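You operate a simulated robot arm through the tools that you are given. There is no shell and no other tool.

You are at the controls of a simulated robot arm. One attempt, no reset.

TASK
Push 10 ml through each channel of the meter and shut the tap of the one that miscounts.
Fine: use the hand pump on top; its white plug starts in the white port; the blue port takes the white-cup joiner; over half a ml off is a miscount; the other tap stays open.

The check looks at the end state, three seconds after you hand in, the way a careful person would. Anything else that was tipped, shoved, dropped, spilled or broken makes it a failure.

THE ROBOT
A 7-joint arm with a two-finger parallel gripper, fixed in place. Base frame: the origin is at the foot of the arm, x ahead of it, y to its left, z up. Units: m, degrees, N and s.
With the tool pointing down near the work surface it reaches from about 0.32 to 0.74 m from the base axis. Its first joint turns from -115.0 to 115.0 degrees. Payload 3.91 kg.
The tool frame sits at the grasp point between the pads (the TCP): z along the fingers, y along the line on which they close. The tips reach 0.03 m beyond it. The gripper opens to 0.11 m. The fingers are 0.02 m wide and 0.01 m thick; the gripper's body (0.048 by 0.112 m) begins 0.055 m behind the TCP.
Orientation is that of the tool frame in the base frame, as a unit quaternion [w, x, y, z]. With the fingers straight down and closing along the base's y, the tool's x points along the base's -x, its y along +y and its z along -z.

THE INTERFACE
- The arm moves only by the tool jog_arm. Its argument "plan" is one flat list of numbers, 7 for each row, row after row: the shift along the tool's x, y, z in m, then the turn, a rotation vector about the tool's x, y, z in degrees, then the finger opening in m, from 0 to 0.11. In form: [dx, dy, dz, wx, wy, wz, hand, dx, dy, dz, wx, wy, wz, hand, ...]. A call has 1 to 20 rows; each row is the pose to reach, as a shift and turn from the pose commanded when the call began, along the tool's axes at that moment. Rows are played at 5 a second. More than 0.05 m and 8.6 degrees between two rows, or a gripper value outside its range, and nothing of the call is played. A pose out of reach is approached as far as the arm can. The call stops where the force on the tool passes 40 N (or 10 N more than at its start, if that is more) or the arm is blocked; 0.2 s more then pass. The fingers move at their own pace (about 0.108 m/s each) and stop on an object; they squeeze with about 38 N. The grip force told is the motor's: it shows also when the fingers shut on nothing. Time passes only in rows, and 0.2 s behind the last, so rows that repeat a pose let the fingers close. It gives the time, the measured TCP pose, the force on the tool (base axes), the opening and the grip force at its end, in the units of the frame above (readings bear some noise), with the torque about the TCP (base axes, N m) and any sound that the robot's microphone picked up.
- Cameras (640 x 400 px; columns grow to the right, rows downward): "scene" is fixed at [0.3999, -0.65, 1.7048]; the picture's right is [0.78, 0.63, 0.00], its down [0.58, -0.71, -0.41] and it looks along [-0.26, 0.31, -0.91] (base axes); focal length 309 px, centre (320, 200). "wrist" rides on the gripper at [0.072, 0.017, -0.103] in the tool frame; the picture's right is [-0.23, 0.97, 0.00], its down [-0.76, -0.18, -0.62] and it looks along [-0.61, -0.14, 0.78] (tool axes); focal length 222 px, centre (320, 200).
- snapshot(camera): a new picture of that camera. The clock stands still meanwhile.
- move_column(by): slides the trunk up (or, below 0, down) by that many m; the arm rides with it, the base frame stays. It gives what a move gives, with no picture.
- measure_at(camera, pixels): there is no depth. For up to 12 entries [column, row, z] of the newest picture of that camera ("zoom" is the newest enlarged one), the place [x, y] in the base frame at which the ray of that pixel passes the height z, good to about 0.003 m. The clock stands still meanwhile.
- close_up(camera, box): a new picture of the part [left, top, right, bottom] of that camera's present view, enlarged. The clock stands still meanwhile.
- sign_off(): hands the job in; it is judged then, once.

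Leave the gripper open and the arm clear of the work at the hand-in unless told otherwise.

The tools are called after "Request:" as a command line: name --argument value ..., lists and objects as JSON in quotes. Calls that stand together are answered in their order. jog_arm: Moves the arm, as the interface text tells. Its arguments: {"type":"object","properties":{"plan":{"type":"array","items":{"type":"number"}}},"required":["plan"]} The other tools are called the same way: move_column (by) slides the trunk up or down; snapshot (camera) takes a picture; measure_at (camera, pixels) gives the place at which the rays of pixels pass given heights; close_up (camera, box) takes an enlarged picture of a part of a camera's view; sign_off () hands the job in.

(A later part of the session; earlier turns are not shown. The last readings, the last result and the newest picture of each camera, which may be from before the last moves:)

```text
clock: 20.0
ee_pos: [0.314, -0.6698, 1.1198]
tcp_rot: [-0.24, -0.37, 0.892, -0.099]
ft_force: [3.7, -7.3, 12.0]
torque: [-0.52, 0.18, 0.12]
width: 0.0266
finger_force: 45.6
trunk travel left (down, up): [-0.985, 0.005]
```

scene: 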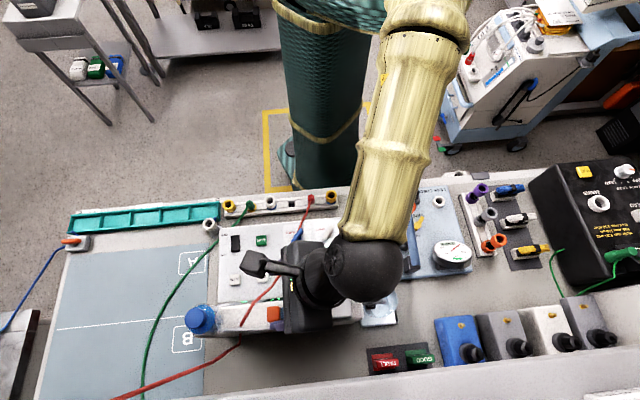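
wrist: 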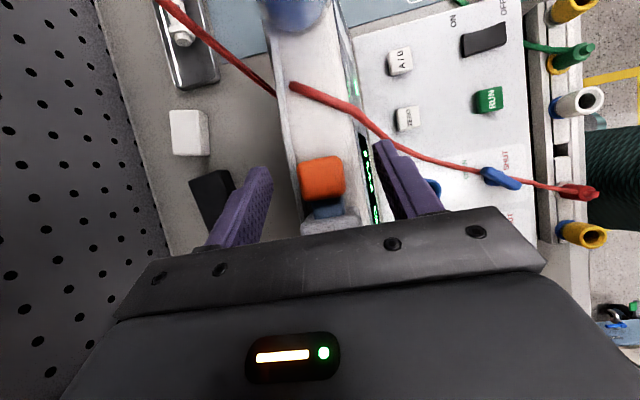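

Request:
jog_arm --plan '[0, 0, 0, 0, 0, 0, 0.045, 0, 0, 0, 0, 0, 0, 0.07, 0.01, 0, -0.0173, 0, 0, 0, 0.07, 0.025, 0, -0.0433, 0, 0, 0, 0.07, 0.045, 0, -0.078, 0, 0, 0, 0.07, 0.05, 0.03, -0.0866, 0, 0, 0, 0.07, 0.05, 0.06, -0.0866, 0, 0, 0, 0.07, 0.05, 0.09, -0.0866, 0, 0, 0, 0.07]'

Request:
snapshot --camera "wrist"

```text
clock: 21.8
ee_pos: [0.2525, -0.6027, 1.2202]
tcp_rot: [-0.239, -0.369, 0.893, -0.099]
ft_force: [0.6, 0.4, 0.6]
torque: [-0.04, -0.03, 0.01]
width: 0.07
finger_force: 0.1
trunk travel left (down, up): [-0.985, 0.005]
```

```text
taken
```

wrist: 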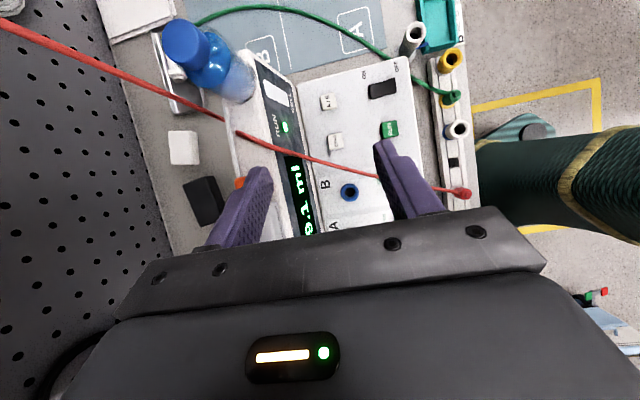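

The display is partly visible: "…0.1 ml". I'll undo the tilt and then turn back to face the bench squarely so I can read it fully.

Request:
jog_arm --plan '[0, 0.01, -0.005, 0, -7.5, 0, 0.07, 0, 0.02, -0.01, 0, -15, 0, 0.07, 0, 0.03, -0.015, 0, -22.5, 0, 0.07, 0, 0.04, -0.02, 0, -30, 0, 0.07]'

Request:
jog_arm --plan '[-0.005, 0, 0.0, 0, 0, 8.2, 0.09, -0.01, 0, 0.0, 0, 0, 16.4, 0.11, -0.015, 0, 0.0, 0, 0, 24.6, 0.11, -0.02, 0, 0.0, 0, 0, 32.8, 0.11, -0.025, 0, 0.0, 0, 0, 41, 0.11, -0.03, 0, 0.0, 0, 0, 49.2, 0.11, -0.035, 0, 0.0, 0, 0, 57.4, 0.11, -0.04, 0, 0.0, 0, 0, 65.6, 0.11, -0.045, 0, 0.0, 0, 0, 73.8, 0.11, -0.05, 0, 0.0, 0, 0, 82, 0.11, -0.05, 0, 0.0, 0, 0, 90, 0.11]'

Request:
snapshot --camera "wrist"

```text
clock: 22.8
ee_pos: [0.2321, -0.5716, 1.2381]
tcp_rot: [0.002, -0.383, 0.924, -0.001]
ft_force: [-0.2, -0.1, -0.2]
torque: [0.04, -0.04, -0.01]
width: 0.07
finger_force: 0.1
trunk travel left (down, up): [-0.985, 0.005]
```

```text
clock: 25.2
ee_pos: [0.266, -0.5356, 1.2365]
tcp_rot: [0.0, 0.383, 0.924, 0.0]
ft_force: [0.0, -0.2, 0.9]
torque: [-0.04, -0.01, -0.02]
width: 0.1101
finger_force: 0.1
trunk travel left (down, up): [-0.985, 0.005]
```

```text
taken
```

wrist: 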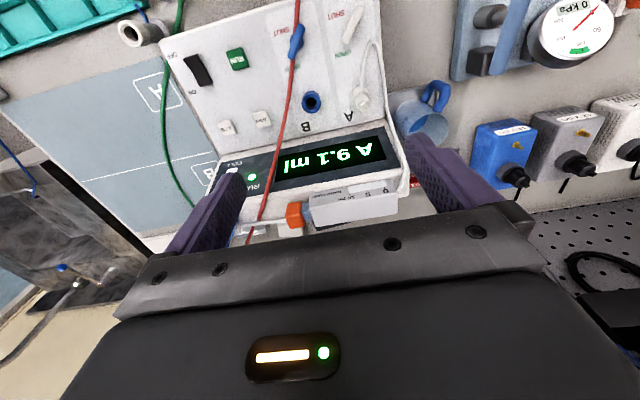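

The display reads "A 9.1 ml". I'll zoom in to verify it and the pump's window position.

Request:
close_up --camera "wrist" --box '[270, 120, 410, 240]'

Request:
close_up --camera "scene" --box '[240, 280, 360, 340]'

```text
3.33 times, centred on (340, 180) of wrist
```

zoom: 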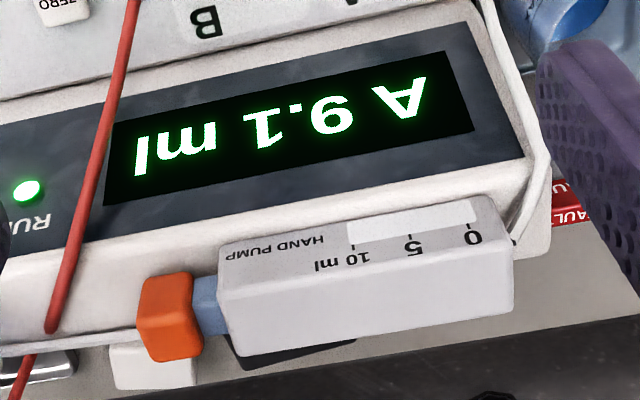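

```text
5.33 times, centred on (300, 310) of scene
```

zoom: 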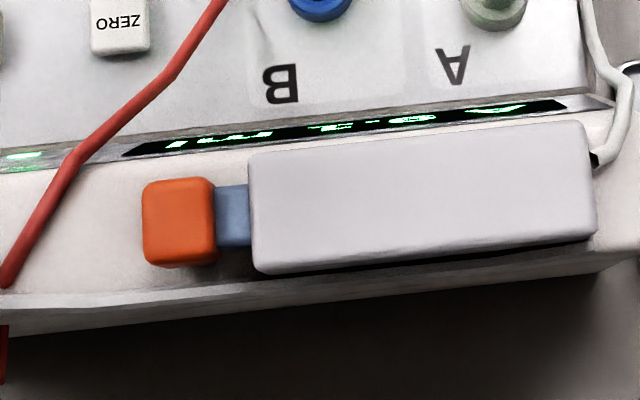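

Confirmed: "A 9.1 ml" after a full stroke. Channel B comes next as a comparison. I'll move over the rail to look at the white-cup/blue-base joiner, staying high.

Request:
jog_arm --plan '[0.033, -0.016, 0.01, 0, 0, 0, 0.11, 0.067, -0.032, 0.025, 0, 0, 0, 0.11, 0.1, -0.048, 0.045, 0, 0, 0, 0.11, 0.134, -0.064, 0.065, 0, 0, 0, 0.09, 0.167, -0.08, 0.085, 0, 0, 0, 0.08]'

Request:
snapshot --camera "wrist"

Request:
close_up --camera "wrist" --box '[200, 20, 480, 200]'

Request:
close_up --camera "scene" --box '[200, 180, 350, 260]'

```text
clock: 26.4
ee_pos: [0.0886, -0.474, 1.1524]
tcp_rot: [0.0, 0.382, 0.924, 0.0]
ft_force: [0.4, -0.5, -0.5]
torque: [-0.03, 0.0, 0.01]
width: 0.0799
finger_force: 0.0
trunk travel left (down, up): [-0.985, 0.005]
```

```text
taken
```

wrist: 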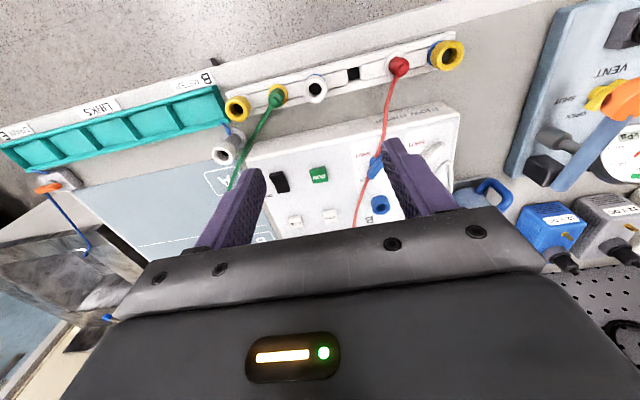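

```text
2.22 times, centred on (340, 110) of wrist
```

zoom: 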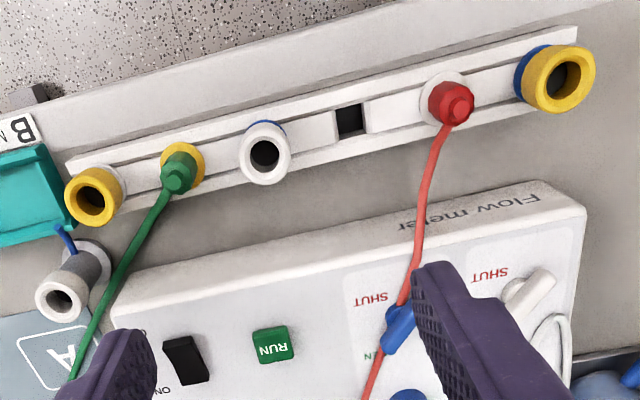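

```text
4.27 times, centred on (275, 220) of scene
```

zoom: 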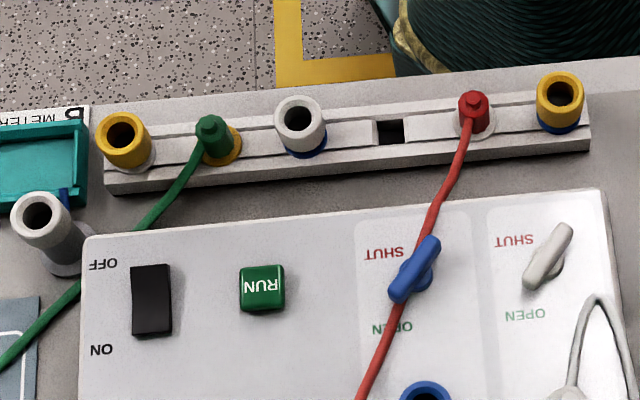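

The rail order from the left is: yellow, yellow with green plug, white cup with blue base (at wrist (315,90)), an empty square, white with red plug, yellow with blue base. I'll triangulate the joiner's rim and the rail.

Request:
measure_at --camera "wrist" --pixels '[[315.3, 89.8, 0.9], [315.3, 89.8, 0.93], [315.3, 89.8, 0.96], [354, 73.5, 0.88], [354, 73.5, 0.9], [380.3, 205.5, 0.96], [380.3, 205.5, 0.94], [318, 174, 0.95], [295.5, 221, 0.95]]'

Request:
measure_at --camera "scene" --pixels '[[270.3, 200.8, 0.9], [270.3, 200.8, 0.93], [270.3, 200.8, 0.96], [291.3, 204, 0.88], [291.3, 204, 0.9], [299.4, 269.5, 0.96], [299.4, 269.5, 0.94], [261.6, 240.4, 0.95]]'

Request:
close_up --camera "wrist" --box '[270, 50, 370, 120]'

Request:
close_up --camera "wrist" --box '[340, 110, 480, 220]'

```text
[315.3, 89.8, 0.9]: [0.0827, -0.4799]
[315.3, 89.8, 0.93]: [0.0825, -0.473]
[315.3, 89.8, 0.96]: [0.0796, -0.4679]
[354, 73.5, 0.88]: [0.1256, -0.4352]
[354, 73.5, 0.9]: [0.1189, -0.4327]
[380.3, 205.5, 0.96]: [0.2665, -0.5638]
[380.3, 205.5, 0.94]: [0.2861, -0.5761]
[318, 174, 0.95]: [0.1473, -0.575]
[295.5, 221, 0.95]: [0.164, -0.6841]
```

```text
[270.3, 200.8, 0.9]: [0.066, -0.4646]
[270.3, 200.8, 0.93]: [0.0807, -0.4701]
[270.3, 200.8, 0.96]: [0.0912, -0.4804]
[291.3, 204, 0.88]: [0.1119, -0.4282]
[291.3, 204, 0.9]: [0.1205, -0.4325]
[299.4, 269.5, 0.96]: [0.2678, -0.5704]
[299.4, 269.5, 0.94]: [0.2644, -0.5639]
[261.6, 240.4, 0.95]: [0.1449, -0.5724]
```

```text
5.71 times, centred on (320, 85) of wrist
```

zoom: 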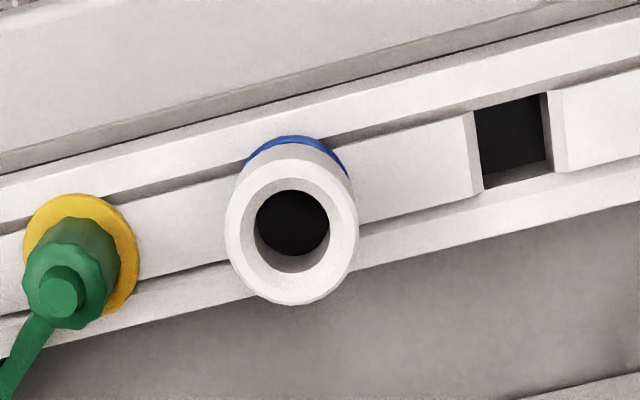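

```text
3.64 times, centred on (410, 165) of wrist
```

zoom: 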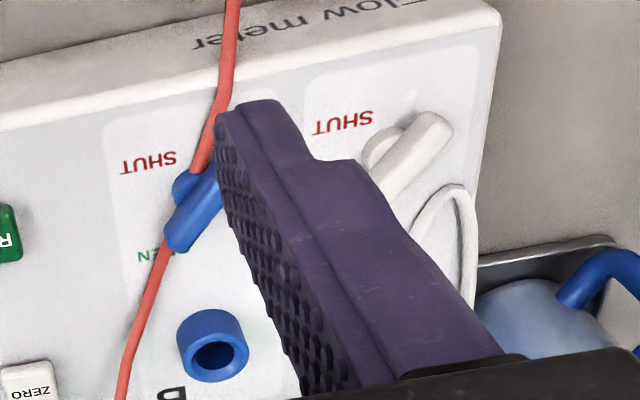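

Joiner rim: about (0.082, -0.472, 0.933), diameter about 30 mm; rail top about z 0.898. I'll check the neighbouring green plug's distance before lowering the fingers beside the joiner.

Request:
measure_at --camera "zoom" --pixels '[[200, 140, 0.95]]'

Request:
measure_at --camera "wrist" --pixels '[[278, 95.2, 0.9], [278, 95.2, 0.91], [274.5, 100.8, 0.94], [278, 95.0, 0.935], [284.5, 97, 0.94], [288, 93, 0.9], [304, 92, 0.933], [326.7, 86.5, 0.933]]'

```text
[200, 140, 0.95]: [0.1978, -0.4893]
```

```text
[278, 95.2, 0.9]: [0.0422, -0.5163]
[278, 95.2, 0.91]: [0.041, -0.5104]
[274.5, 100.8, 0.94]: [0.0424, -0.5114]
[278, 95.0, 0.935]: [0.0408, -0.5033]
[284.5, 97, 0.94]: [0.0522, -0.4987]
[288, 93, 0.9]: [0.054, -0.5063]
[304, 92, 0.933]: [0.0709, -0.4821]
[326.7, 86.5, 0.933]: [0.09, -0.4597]
```

The green plug's edge is about 40 mm from the joiner's centre, so fingers opened to 0.05 m fit. I'll descend to z 1.0 and check alignment.

Request:
jog_arm --plan '[0.0065, -0.0035, 0.04, 0, 0, 0, 0.05, 0.0065, -0.0035, 0.08, 0, 0, 0, 0.05, 0.0065, -0.0035, 0.12, 0, 0, 0, 0.05, 0.0065, -0.0035, 0.152, 0, 0, 0, 0.05]'

Request:
snapshot --camera "wrist"

Request:
close_up --camera "wrist" --box '[220, 60, 420, 220]'

```text
clock: 27.4
ee_pos: [0.085, -0.4724, 1.0018]
tcp_rot: [0.0, 0.384, 0.923, 0.0]
ft_force: [-0.3, 0.7, -1.0]
torque: [-0.03, -0.02, 0.03]
width: 0.0502
finger_force: 0.1
trunk travel left (down, up): [-0.985, 0.005]
```

```text
taken
```

wrist: 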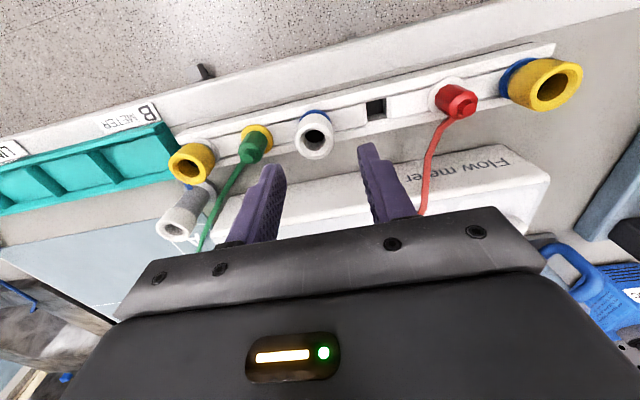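

```text
2.50 times, centred on (320, 140) of wrist
```

zoom: 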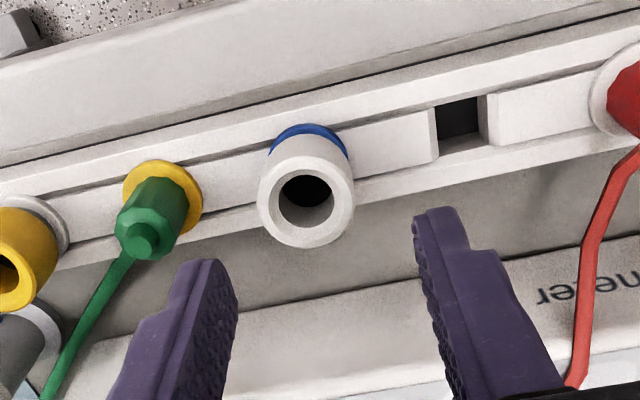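

Request:
measure_at --camera "wrist" --pixels '[[314, 139.2, 0.933], [295, 141.5, 0.933], [333.5, 135, 0.933], [314, 139.2, 0.925], [316, 115, 0.9], [376, 108, 0.898]]'

```text
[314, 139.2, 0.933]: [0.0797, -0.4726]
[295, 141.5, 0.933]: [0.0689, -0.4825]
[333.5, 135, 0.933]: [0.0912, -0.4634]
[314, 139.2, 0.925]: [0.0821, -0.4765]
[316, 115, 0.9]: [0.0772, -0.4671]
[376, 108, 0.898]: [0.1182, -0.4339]
```

The rim centre is near (0.080, -0.473). I'll nudge and descend to z 0.96, then look again.

Request:
jog_arm --plan '[0.002, -0.002, 0.02, 0, 0, 0, 0.05, 0.002, -0.002, 0.04, 0, 0, 0, 0.05]'

Request:
snapshot --camera "wrist"

Request:
close_up --camera "wrist" --box '[220, 80, 420, 220]'

```text
clock: 28.0
ee_pos: [0.0846, -0.4717, 0.9604]
tcp_rot: [0.0, 0.383, 0.924, -0.001]
ft_force: [0.3, -0.2, -0.4]
torque: [-0.03, 0.03, -0.02]
width: 0.0503
finger_force: 0.1
trunk travel left (down, up): [-0.985, 0.005]
```

```text
taken
```

wrist: 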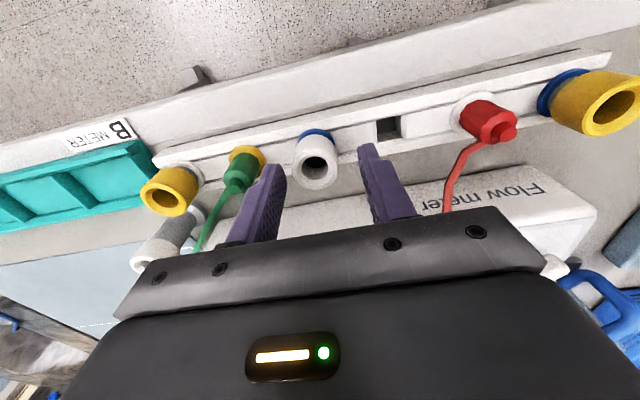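

```text
2.86 times, centred on (320, 150) of wrist
```

zoom: 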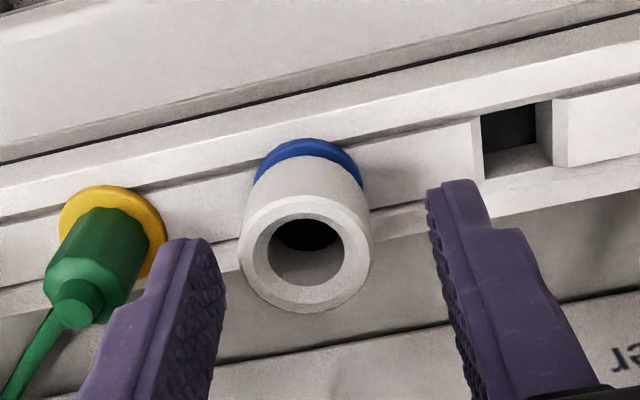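

Request:
measure_at --camera "wrist" --pixels '[[314.7, 168.5, 0.933], [314.7, 168.5, 0.93], [292, 168.5, 0.933], [338, 168.5, 0.933], [315.5, 135.5, 0.905]]'

```text
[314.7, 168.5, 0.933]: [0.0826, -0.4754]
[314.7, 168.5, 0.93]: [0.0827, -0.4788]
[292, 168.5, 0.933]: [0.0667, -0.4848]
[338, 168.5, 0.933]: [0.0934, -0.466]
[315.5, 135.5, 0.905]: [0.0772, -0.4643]
```

The cup sits about 4 mm left of the finger midline; v is fine. I'll shift 4 mm and go down to z 0.935.

Request:
jog_arm --plan '[0, -0.004, 0.0, 0, 0, 0, 0.05, 0, -0.004, 0.013, 0, 0, 0, 0.05, 0, -0.004, 0.025, 0, 0, 0, 0.05]'

Request:
close_up --camera "wrist" --box '[220, 100, 420, 240]'

```text
clock: 28.8
ee_pos: [0.0804, -0.476, 0.9367]
tcp_rot: [0.001, 0.383, 0.924, -0.001]
ft_force: [0.2, 0.3, 0.1]
torque: [0.01, 0.0, -0.01]
width: 0.0501
finger_force: 0.1
trunk travel left (down, up): [-0.985, 0.005]
```

```text
2.86 times, centred on (320, 170) of wrist
```

zoom: 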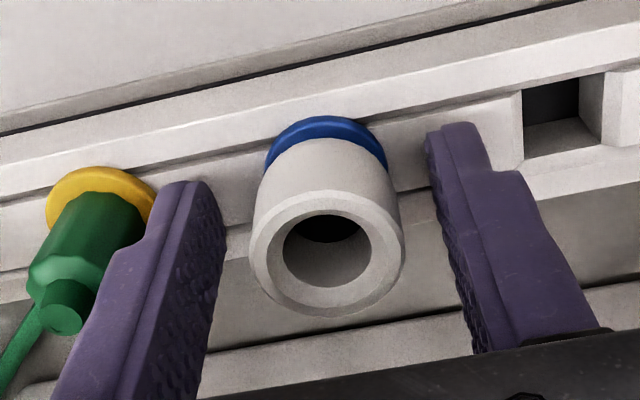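

The cup is centred between the fingers and level with the grasp point. I'll close on it.

Request:
jog_arm --plan '[0, 0, 0, 0, 0, 0, 0.035, 0, 0, 0, 0, 0, 0, 0.02, 0, 0, 0, 0, 0, 0, 0.02, 0, 0, 0, 0, 0, 0, 0.02]'

Request:
close_up --camera "wrist" --box '[220, 100, 420, 240]'

```text
clock: 29.8
ee_pos: [0.0819, -0.4732, 0.9369]
tcp_rot: [-0.001, 0.382, 0.924, 0.0]
ft_force: [0.0, -0.3, -0.4]
torque: [-0.02, -0.02, -0.01]
width: 0.0273
finger_force: 37.7
trunk travel left (down, up): [-0.985, 0.005]
```

```text
2.86 times, centred on (320, 170) of wrist
```

zoom: 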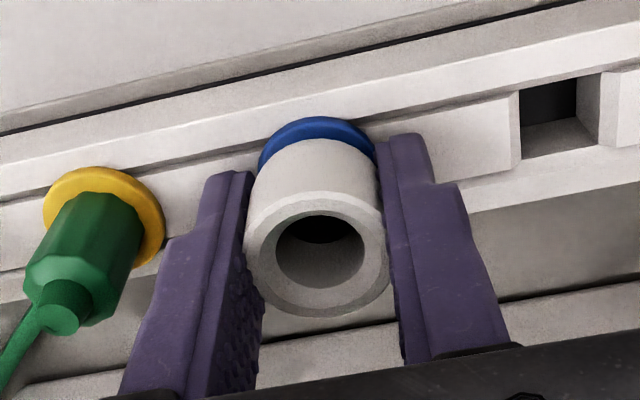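

Gripped (27 mm, no side load). Lifting straight up slowly.

Request:
jog_arm --plan '[0, 0, -0.005, 0, 0, 0, 0.02, 0, 0, -0.01, 0, 0, 0, 0.02, 0, 0, -0.02, 0, 0, 0, 0.02, 0, 0, -0.035, 0, 0, 0, 0.02, 0, 0, -0.06, 0, 0, 0, 0.02, 0, 0, -0.1, 0, 0, 0, 0.02]'

Request:
snapshot --camera "wrist"

Request:
close_up --camera "wrist" --box '[220, 60, 420, 220]'

Request:
close_up --camera "scene" --box '[200, 170, 360, 270]'

```text
clock: 31.2
ee_pos: [0.0784, -0.4745, 1.0359]
tcp_rot: [0.0, 0.383, 0.924, 0.0]
ft_force: [0.8, 0.2, 0.4]
torque: [0.03, 0.05, -0.01]
width: 0.0274
finger_force: 38.5
trunk travel left (down, up): [-0.985, 0.005]
```

```text
taken
```

wrist: 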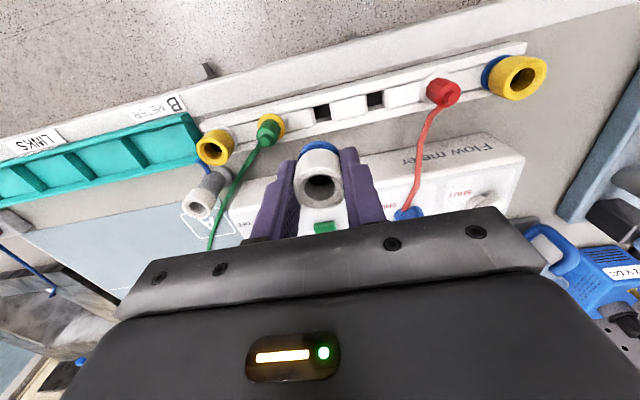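

```text
2.50 times, centred on (320, 140) of wrist
```

zoom: 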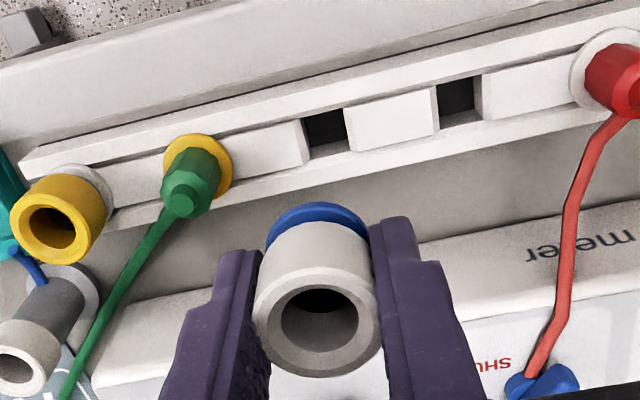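

```text
4.00 times, centred on (280, 220) of scene
```

zoom: 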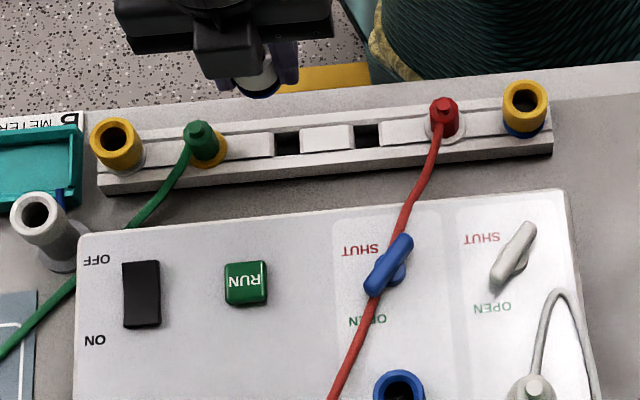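

The joiner is out of the rail with nothing else disturbed. I'll raise to z about 1.10 and carry it over to port B (about (0.268, -0.566)).

Request:
jog_arm --plan '[0, 0, -0.04, 0, 0, 0, 0.02, -0.01, 0.003, -0.06, 0, 0, 0, 0.02, -0.05, 0.017, -0.062, 0, 0, 0, 0.02, -0.09, 0.031, -0.062, 0, 0, 0, 0.02, -0.13, 0.045, -0.062, 0, 0, 0, 0.02, -0.165, 0.057, -0.062, 0, 0, 0, 0.02, -0.198, 0.068, -0.062, 0, 0, 0, 0.02]'

Request:
snapshot --camera "wrist"

Request:
close_up --camera "wrist" --box '[220, 40, 420, 220]'

Request:
close_up --camera "scene" --box '[240, 210, 360, 310]'

```text
clock: 32.8
ee_pos: [0.2676, -0.5654, 1.0959]
tcp_rot: [0.0, 0.382, 0.924, 0.0]
ft_force: [0.4, 0.4, 0.3]
torque: [0.0, -0.02, -0.04]
width: 0.0274
finger_force: 38.0
trunk travel left (down, up): [-0.985, 0.005]
```

```text
taken
```

wrist: 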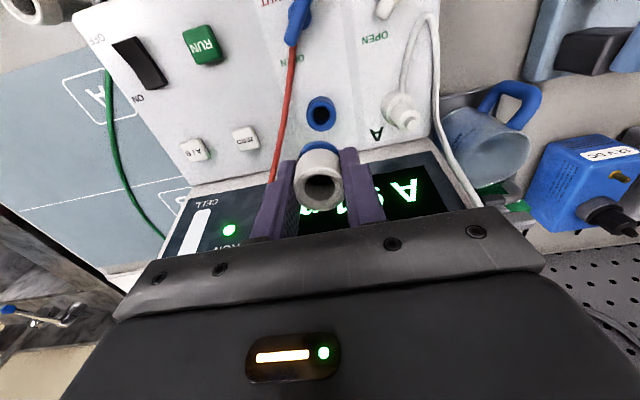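

```text
2.22 times, centred on (320, 130) of wrist
```

zoom: 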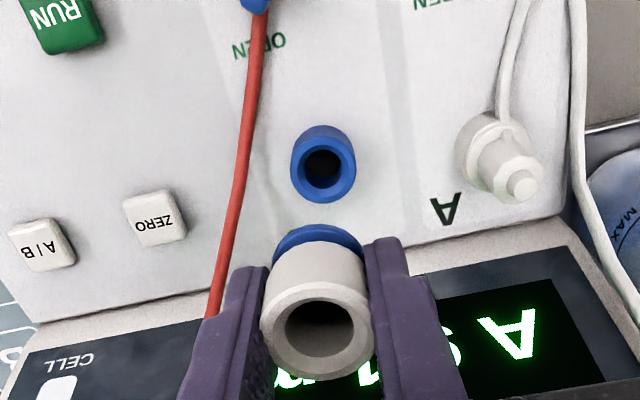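

```text
4.00 times, centred on (300, 260) of scene
```

zoom: 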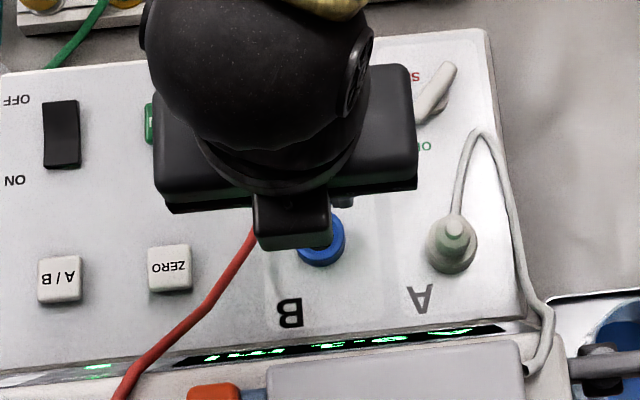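

Port B is just below at wrist (321,117). I'll measure its rim from this pose and the joiner's own pose for alignment.

Request:
measure_at --camera "wrist" --pixels '[[321.4, 117.4, 0.958], [321.4, 117.4, 0.95], [307, 117.5, 0.958], [336, 116, 0.958], [399.5, 119.5, 1.0], [410, 124, 1.008], [320, 189, 1.0959], [318.6, 187, 1.0959]]'

```text
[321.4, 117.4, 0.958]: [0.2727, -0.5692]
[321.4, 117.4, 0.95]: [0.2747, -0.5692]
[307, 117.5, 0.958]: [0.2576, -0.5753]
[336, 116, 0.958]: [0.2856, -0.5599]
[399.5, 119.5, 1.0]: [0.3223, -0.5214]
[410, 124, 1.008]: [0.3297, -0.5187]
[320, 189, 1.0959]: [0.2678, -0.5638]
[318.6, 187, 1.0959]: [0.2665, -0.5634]
```

The estimates of port B's v differ by a few mm, so I'll shift 3 mm toward it, descend 4 cm (the joiner stays clear of the port), and measure from closer.

Request:
jog_arm --plan '[-0.003, 0.0, 0.02, 0, 0, 0, 0.02, -0.003, 0.0, 0.038, 0, 0, 0, 0.02]'

Request:
close_up --camera "wrist" --box '[240, 60, 400, 220]'

Request:
snapshot --camera "wrist"

Request:
close_up --camera "scene" --box '[260, 220, 350, 290]'

```text
clock: 33.4
ee_pos: [0.2697, -0.5687, 1.0583]
tcp_rot: [0.0, 0.383, 0.924, 0.0]
ft_force: [0.5, 0.1, 0.1]
torque: [-0.02, -0.04, -0.01]
width: 0.0273
finger_force: 38.1
trunk travel left (down, up): [-0.985, 0.005]
```

```text
2.50 times, centred on (320, 140) of wrist
```

zoom: 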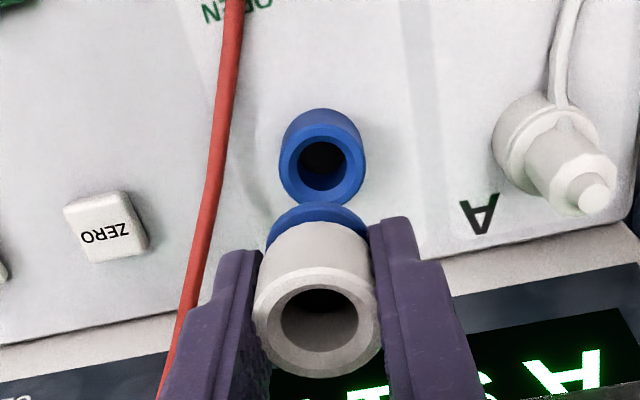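

```text
taken
```

wrist: 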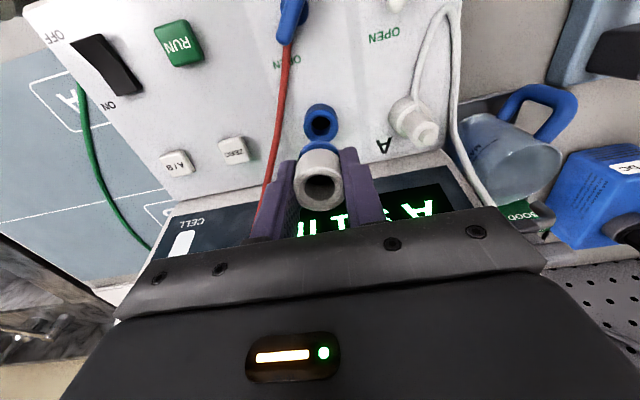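

```text
5.71 times, centred on (305, 255) of scene
```

zoom: 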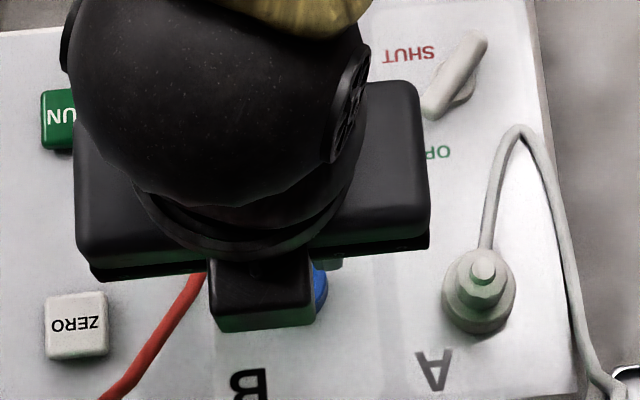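

Joiner and port axes line up to about 1–2 mm. I'll correct by 1 mm and descend in 4 mm rows watching force and picture.

Request:
jog_arm --plan '[0.0013, 0.0006, 0.004, 0, 0, 0, 0.02, 0.0013, 0.0006, 0.008, 0, 0, 0, 0.02, 0.0013, 0.0006, 0.012, 0, 0, 0, 0.02, 0.0013, 0.0006, 0.016, 0, 0, 0, 0.02, 0.0013, 0.0006, 0.02, 0, 0, 0, 0.02]'

Request:
close_up --camera "wrist" --box '[240, 80, 400, 220]'

Request:
close_up --camera "scene" --box '[260, 220, 350, 290]'

```text
clock: 34.6
ee_pos: [0.2695, -0.5679, 1.0387]
tcp_rot: [0.0, 0.383, 0.924, 0.0]
ft_force: [-0.2, 0.3, -0.3]
torque: [-0.03, 0.03, 0.01]
width: 0.0268
finger_force: 38.5
trunk travel left (down, up): [-0.985, 0.005]
```

```text
2.86 times, centred on (320, 150) of wrist
```

zoom: 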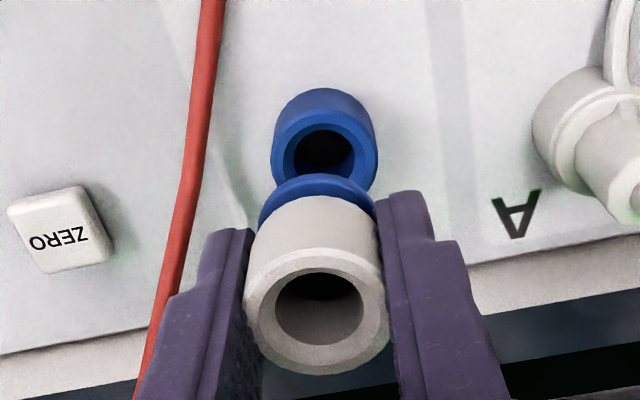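

```text
5.71 times, centred on (305, 255) of scene
```

zoom: 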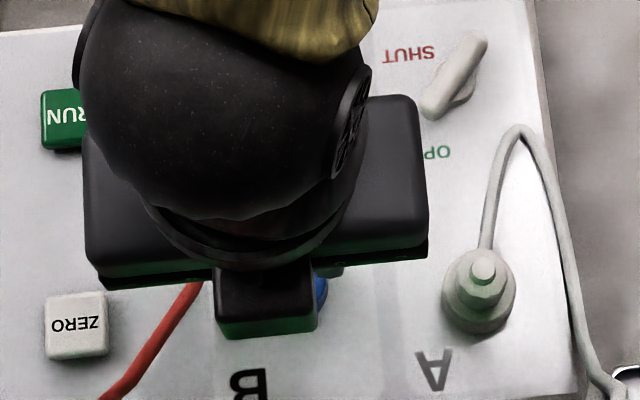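

Still free. The port is about 1.5 mm to the right of the joiner axis; I'll correct and go 12 mm lower.

Request:
jog_arm --plan '[0.0004, 0.0015, 0.004, 0, 0, 0, 0.02, 0.0004, 0.0015, 0.008, 0, 0, 0, 0.02, 0.0004, 0.0015, 0.012, 0, 0, 0, 0.02]'

Request:
close_up --camera "wrist" --box '[240, 80, 400, 220]'

```text
clock: 35.4
ee_pos: [0.2695, -0.5655, 1.0293]
tcp_rot: [0.0, 0.382, 0.924, 0.0]
ft_force: [-0.9, 0.3, -0.2]
torque: [-0.03, 0.0, 0.03]
width: 0.0273
finger_force: 37.6
trunk travel left (down, up): [-0.985, 0.005]
```

```text
2.86 times, centred on (320, 150) of wrist
```

zoom: 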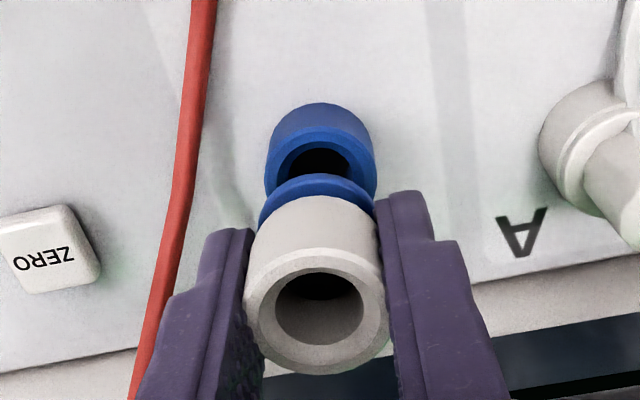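

Alignment looks good (port centre x≈321, joiner x≈317 in the zoom). Continuing down 12 mm.

Request:
jog_arm --plan '[0, 0.0005, 0.004, 0, 0, 0, 0.02, 0, 0.0005, 0.008, 0, 0, 0, 0.02, 0, 0.0005, 0.012, 0, 0, 0, 0.02]'

Request:
close_up --camera "wrist" --box '[240, 80, 400, 220]'

```text
clock: 36.2
ee_pos: [0.2707, -0.5659, 1.0157]
tcp_rot: [0.0, 0.383, 0.924, 0.0]
ft_force: [-0.6, -0.1, -0.4]
torque: [0.04, 0.01, -0.03]
width: 0.027
finger_force: 37.6
trunk travel left (down, up): [-0.985, 0.005]
```

```text
2.86 times, centred on (320, 150) of wrist
```

zoom: 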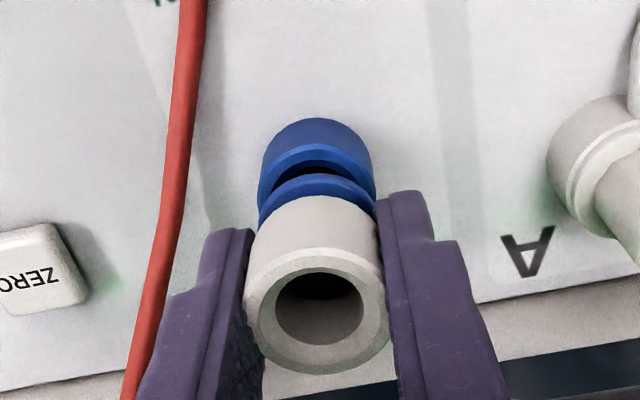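

Request:
jog_arm --plan '[0, 0, 0.003, 0, 0, 0, 0.02, 0, 0, 0.006, 0, 0, 0, 0.02, 0, 0, 0.009, 0, 0, 0, 0.02]'

Request:
close_up --camera "wrist" --box '[240, 80, 400, 220]'

```text
clock: 37.0
ee_pos: [0.2716, -0.5656, 1.0065]
tcp_rot: [0.0, 0.383, 0.924, 0.0]
ft_force: [-0.1, 0.3, -1.2]
torque: [0.0, -0.01, 0.0]
width: 0.0271
finger_force: 38.0
trunk travel left (down, up): [-0.985, 0.005]
```

```text
2.86 times, centred on (320, 150) of wrist
```

zoom: 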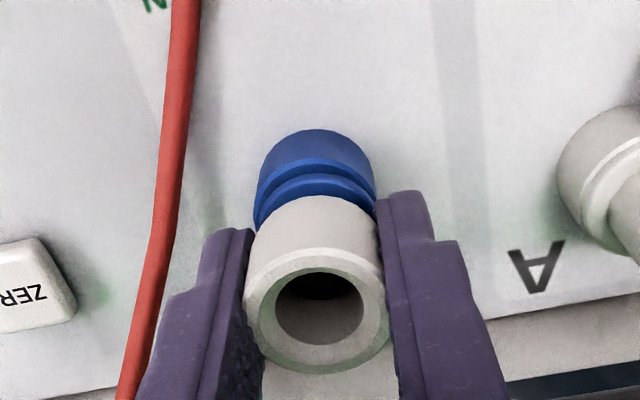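

Flange nearly on the port rim, force still about zero. Continuing in 2 mm rows.

Request:
jog_arm --plan '[0, 0, 0.002, 0, 0, 0, 0.02, 0, 0, 0.004, 0, 0, 0, 0.02, 0, 0, 0.006, 0, 0, 0, 0.02]'

Request:
close_up --camera "wrist" --box '[240, 80, 400, 220]'

```text
clock: 37.8
ee_pos: [0.2719, -0.5658, 1.0025]
tcp_rot: [0.001, 0.383, 0.924, -0.002]
ft_force: [-0.4, 1.4, 10.0]
torque: [0.07, 0.0, 0.03]
width: 0.0273
finger_force: 37.4
trunk travel left (down, up): [-0.985, 0.005]
```

```text
2.86 times, centred on (320, 150) of wrist
```

zoom: 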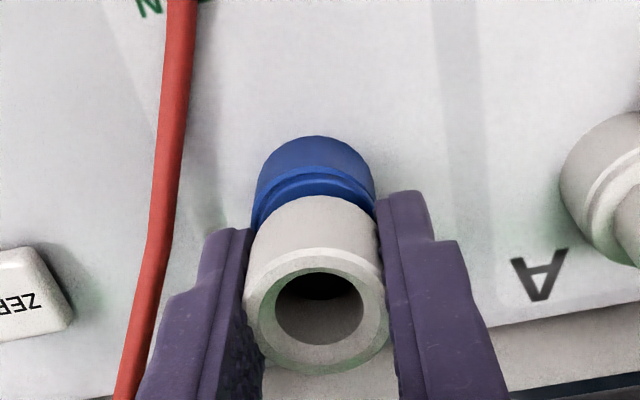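

Contact with 10 N upward at z 1.0025. I'll press a bit more to see whether it seats.

Request:
jog_arm --plan '[0, 0, 0.0015, 0, 0, 0, 0.02, 0, 0, 0.003, 0, 0, 0, 0.02, 0, 0, 0.003, 0, 0, 0, 0.02]'

Request:
close_up --camera "wrist" --box '[270, 110, 370, 200]'

```text
clock: 38.6
ee_pos: [0.2695, -0.5665, 1.0035]
tcp_rot: [0.003, 0.383, 0.924, -0.003]
ft_force: [0.4, 1.1, 35.3]
torque: [0.13, 0.03, 0.01]
width: 0.0272
finger_force: 38.0
trunk travel left (down, up): [-0.985, 0.005]
```

```text
4.44 times, centred on (320, 155) of wrist
```

zoom: 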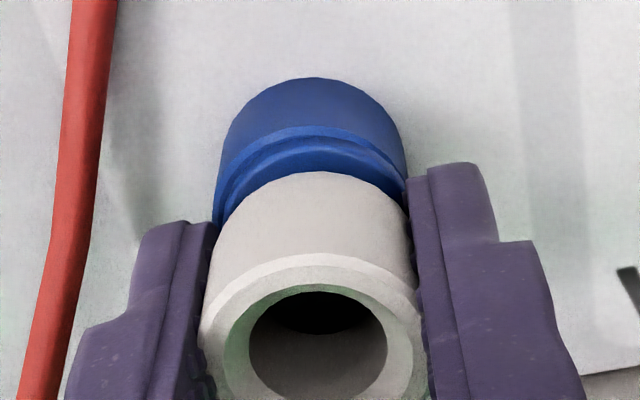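

The blue flange is sitting flush on the blue port (35 N, no further motion). I'll relax the press, then open the fingers and check it stands.

Request:
jog_arm --plan '[0, 0, -0.002, 0, 0, 0, 0.02, 0, 0, -0.004, 0, 0, 0, 0.02, 0, 0, -0.004, 0, 0, 0, 0.03, 0, 0, -0.004, 0, 0, 0, 0.045, 0, 0, -0.004, 0, 0, 0, 0.05]'

Request:
close_up --camera "wrist" --box '[240, 80, 400, 220]'

```text
clock: 39.8
ee_pos: [0.2691, -0.5653, 1.0018]
tcp_rot: [-0.001, 0.383, 0.924, 0.0]
ft_force: [1.4, -0.6, 0.3]
torque: [-0.03, 0.05, -0.03]
width: 0.0501
finger_force: 0.0
trunk travel left (down, up): [-0.985, 0.005]
```

```text
2.86 times, centred on (320, 150) of wrist
```

zoom: 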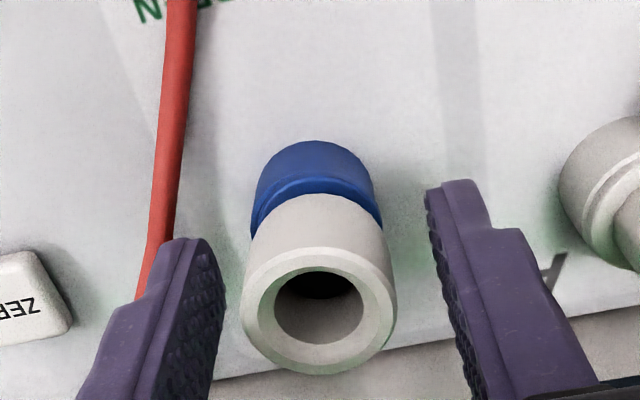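

The joiner stands on its own. I'll rise straight up and inspect from above.

Request:
jog_arm --plan '[0, 0, -0.02, 0, 0, 0, 0.05, 0, 0, -0.05, 0, 0, 0, 0.05, 0, 0, -0.09, 0, 0, 0, 0.05, 0.02, 0.02, -0.12, 0, 0, 0, 0.06, 0.05, 0.03, -0.14, 0, 0, 0, 0.07]'

Request:
snapshot --camera "wrist"

Request:
close_up --camera "wrist" --box '[240, 60, 420, 220]'

Request:
close_up --camera "scene" --box '[260, 220, 370, 310]'

```text
clock: 41.0
ee_pos: [0.2562, -0.5059, 1.1414]
tcp_rot: [-0.001, 0.383, 0.924, 0.0]
ft_force: [-0.8, -0.4, 0.8]
torque: [-0.01, -0.02, 0.01]
width: 0.0702
finger_force: 0.0
trunk travel left (down, up): [-0.985, 0.005]
```

```text
taken
```

wrist: 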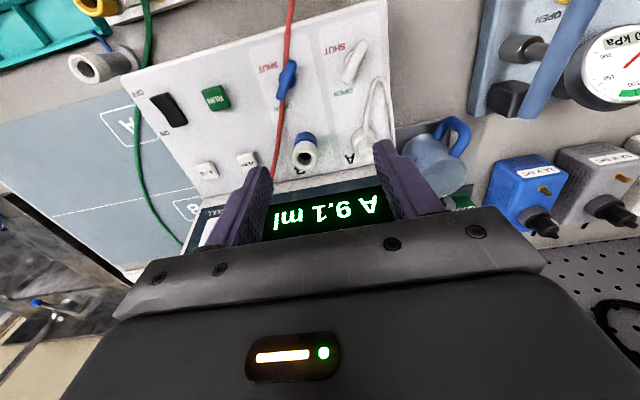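

```text
2.50 times, centred on (330, 140) of wrist
```

zoom: 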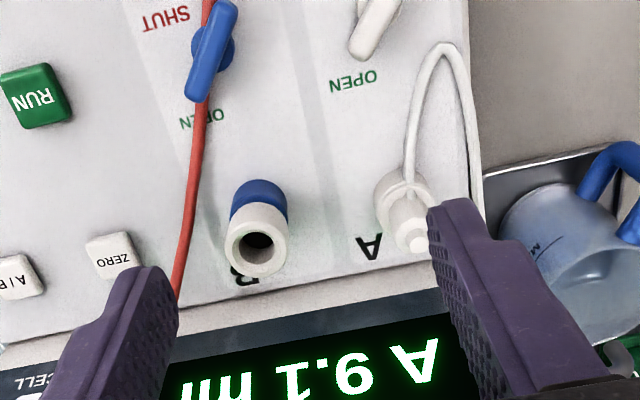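

```text
4.44 times, centred on (315, 265) of scene
```

zoom: 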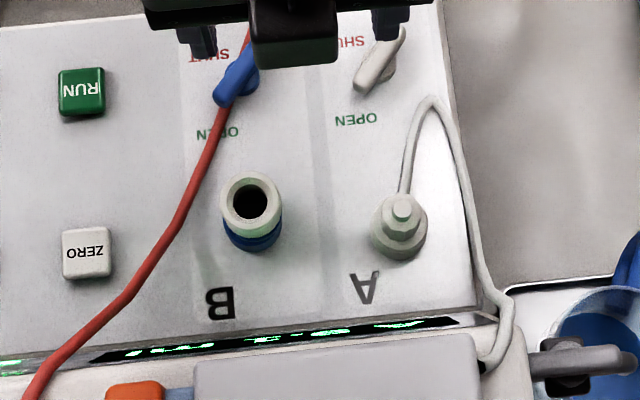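

The joiner sits upright in port B. Next is the white plug in port A. I'll hover above it with the fingers narrowed to get a precise look at the plug and its hose.

Request:
jog_arm --plan '[-0.03, 0.022, 0.01, 0, 0, 0, 0.06, -0.06, 0.045, 0.02, 0, 0, 0, 0.05]'

Request:
snapshot --camera "wrist"

Request:
close_up --camera "wrist" --box '[230, 40, 430, 220]'

Request:
close_up --camera "scene" --box '[280, 220, 410, 330]'

```text
clock: 41.6
ee_pos: [0.3317, -0.5168, 1.1211]
tcp_rot: [0.001, 0.382, 0.924, 0.0]
ft_force: [0.8, 0.5, 0.3]
torque: [0.01, 0.03, 0.01]
width: 0.0497
finger_force: 0.0
trunk travel left (down, up): [-0.985, 0.005]
```

```text
taken
```

wrist: 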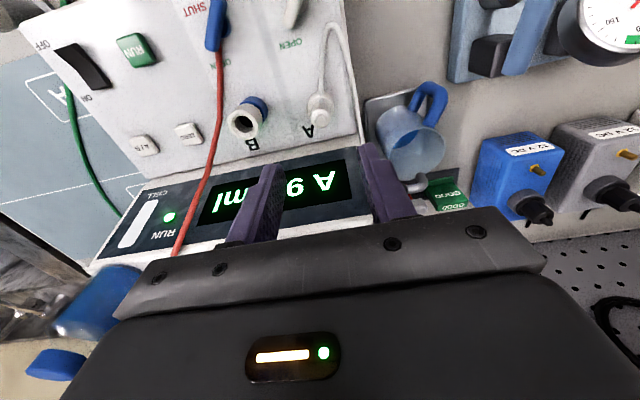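

```text
2.22 times, centred on (330, 130) of wrist
```

zoom: 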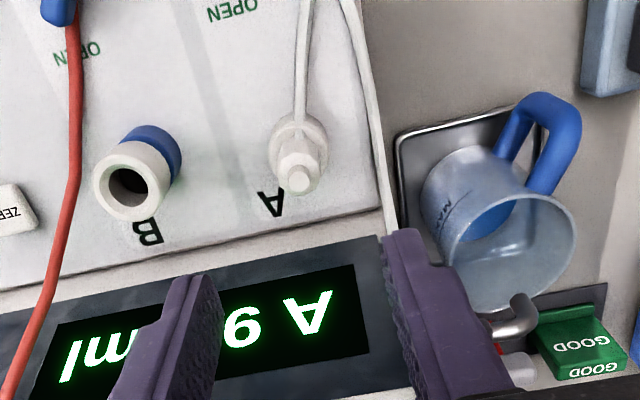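

```text
3.64 times, centred on (345, 275) of scene
```

zoom: 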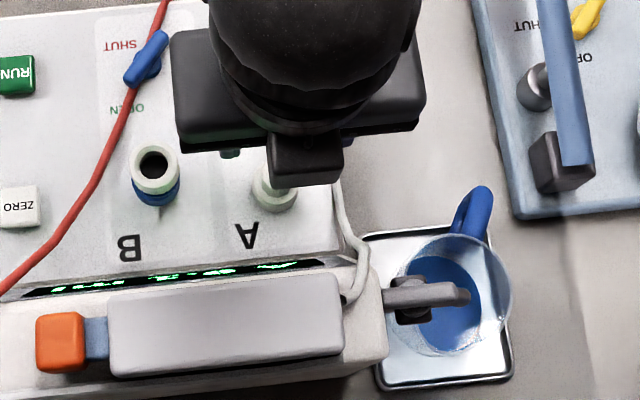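

The plug's boss top is right under the grasp point (wrist (321,121)). I'll descend to z 1.06 (tips still above the plug) for a close look.

Request:
jog_arm --plan '[0, 0, 0.03, 0, 0, 0, 0.042, 0, 0, 0.06, 0, 0, 0, 0.04]'

Request:
snapshot --camera "wrist"

Request:
close_up --camera "wrist" --box '[240, 80, 400, 200]'

```text
clock: 42.2
ee_pos: [0.3287, -0.5189, 1.0635]
tcp_rot: [-0.001, 0.383, 0.924, 0.0]
ft_force: [-0.6, 1.0, 0.0]
torque: [0.02, 0.02, 0.03]
width: 0.0404
finger_force: 0.0
trunk travel left (down, up): [-0.985, 0.005]
```

```text
taken
```

wrist: 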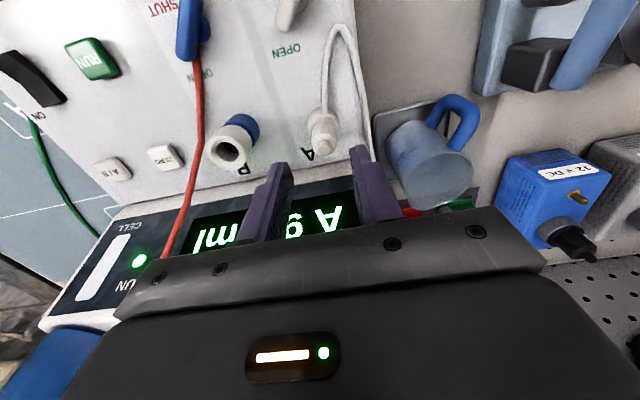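

```text
3.33 times, centred on (320, 140) of wrist
```

zoom: 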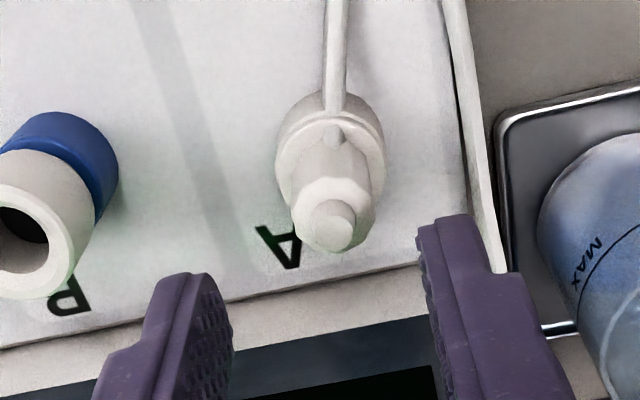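

Request:
measure_at --camera "wrist" --pixels '[[367.5, 140, 0.94], [367.5, 140, 0.97], [367.5, 140, 1.0], [323, 145, 1.008], [323, 146, 1.0], [323.5, 122, 0.967], [362, 100, 0.95], [362, 100, 1.0]]'

Request:
measure_at --camera "scene" --pixels '[[351.8, 279, 0.94], [351.8, 279, 0.97], [351.8, 279, 1.0], [356.5, 288.7, 0.97], [356.5, 288.7, 1.0], [348.8, 272, 0.97], [348.8, 272, 1.0]]'

```text
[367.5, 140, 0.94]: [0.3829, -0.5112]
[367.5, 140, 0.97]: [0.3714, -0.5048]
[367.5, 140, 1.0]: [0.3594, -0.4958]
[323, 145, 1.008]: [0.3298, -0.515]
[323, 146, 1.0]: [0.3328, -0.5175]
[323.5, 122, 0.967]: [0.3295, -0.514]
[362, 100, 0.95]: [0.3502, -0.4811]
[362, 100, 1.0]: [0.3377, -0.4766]
```

```text
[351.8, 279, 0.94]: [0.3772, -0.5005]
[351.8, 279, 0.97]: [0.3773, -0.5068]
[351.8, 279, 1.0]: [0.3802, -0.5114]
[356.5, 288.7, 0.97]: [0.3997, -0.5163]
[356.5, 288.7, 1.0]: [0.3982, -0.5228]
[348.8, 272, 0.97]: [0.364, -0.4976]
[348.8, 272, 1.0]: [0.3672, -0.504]
```

The hose's return strand is about 36 mm right of the plug; opening to 0.034 m keeps the fingers clear. Descending to z 1.005 around the plug's body.

Request:
jog_arm --plan '[0.001, 0.002, 0.0, 0, 0, 0, 0.034, 0.001, 0.002, 0.02, 0, 0, 0, 0.034, 0.001, 0.002, 0.04, 0, 0, 0, 0.034, 0.001, 0.002, 0.05, 0, 0, 0, 0.034]'

Request:
close_up --camera "wrist" --box '[240, 80, 400, 220]'

Request:
close_up --camera "scene" --box '[280, 230, 390, 310]'

```text
clock: 43.2
ee_pos: [0.3292, -0.5173, 1.0113]
tcp_rot: [0.0, 0.382, 0.924, 0.0]
ft_force: [-0.2, -0.2, 0.6]
torque: [0.01, -0.02, 0.0]
width: 0.0338
finger_force: 0.1
trunk travel left (down, up): [-0.985, 0.005]
```

```text
2.86 times, centred on (320, 150) of wrist
```

zoom: 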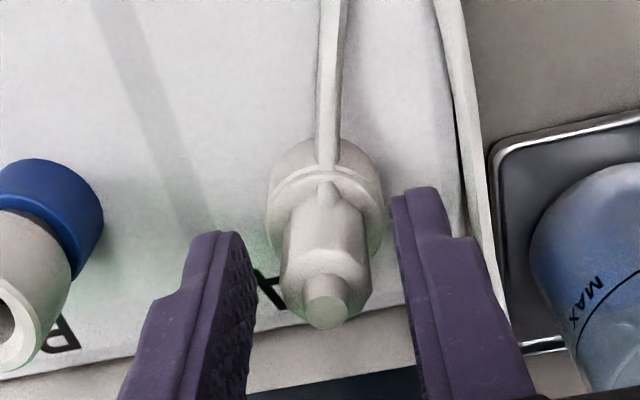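

```text
5.00 times, centred on (335, 270) of scene
```

zoom: 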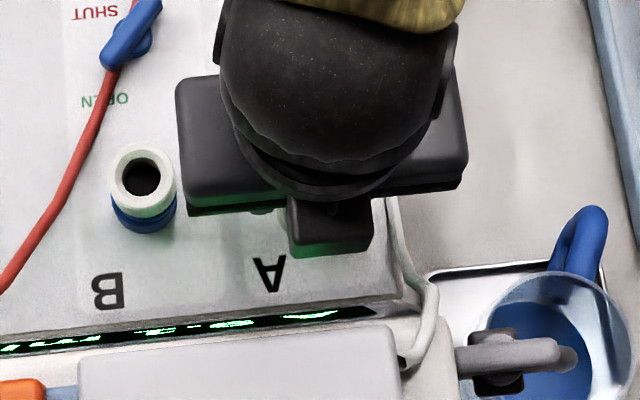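

The plug body is between the fingers. I'll shift 1.5 mm right, lower 4 mm and close.

Request:
jog_arm --plan '[0, 0.0015, 0.002, 0, 0, 0, 0.034, 0, 0.0015, 0.004, 0, 0, 0, 0.034, 0, 0.0015, 0.004, 0, 0, 0, 0.022, 0, 0.0015, 0.004, 0, 0, 0, 0.01, 0, 0.0015, 0.004, 0, 0, 0, 0.01, 0, 0.0015, 0.004, 0, 0, 0, 0.01]'

Request:
close_up --camera "wrist" --box '[240, 80, 400, 220]'

```text
clock: 44.6
ee_pos: [0.3318, -0.5166, 1.0078]
tcp_rot: [0.0, 0.383, 0.924, 0.0]
ft_force: [-0.1, 0.6, 1.0]
torque: [-0.01, -0.04, 0.02]
width: 0.0156
finger_force: 38.0
trunk travel left (down, up): [-0.985, 0.005]
```

```text
2.86 times, centred on (320, 150) of wrist
```

zoom: 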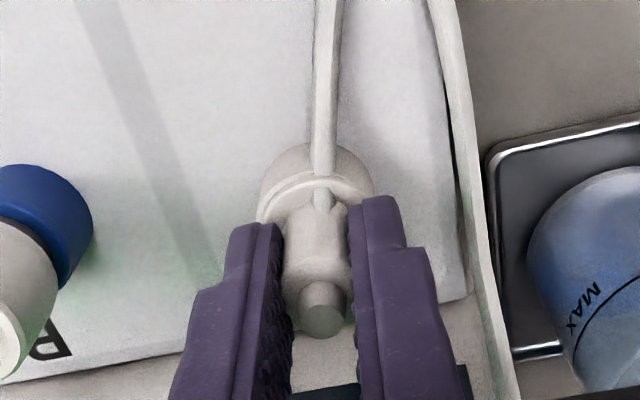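

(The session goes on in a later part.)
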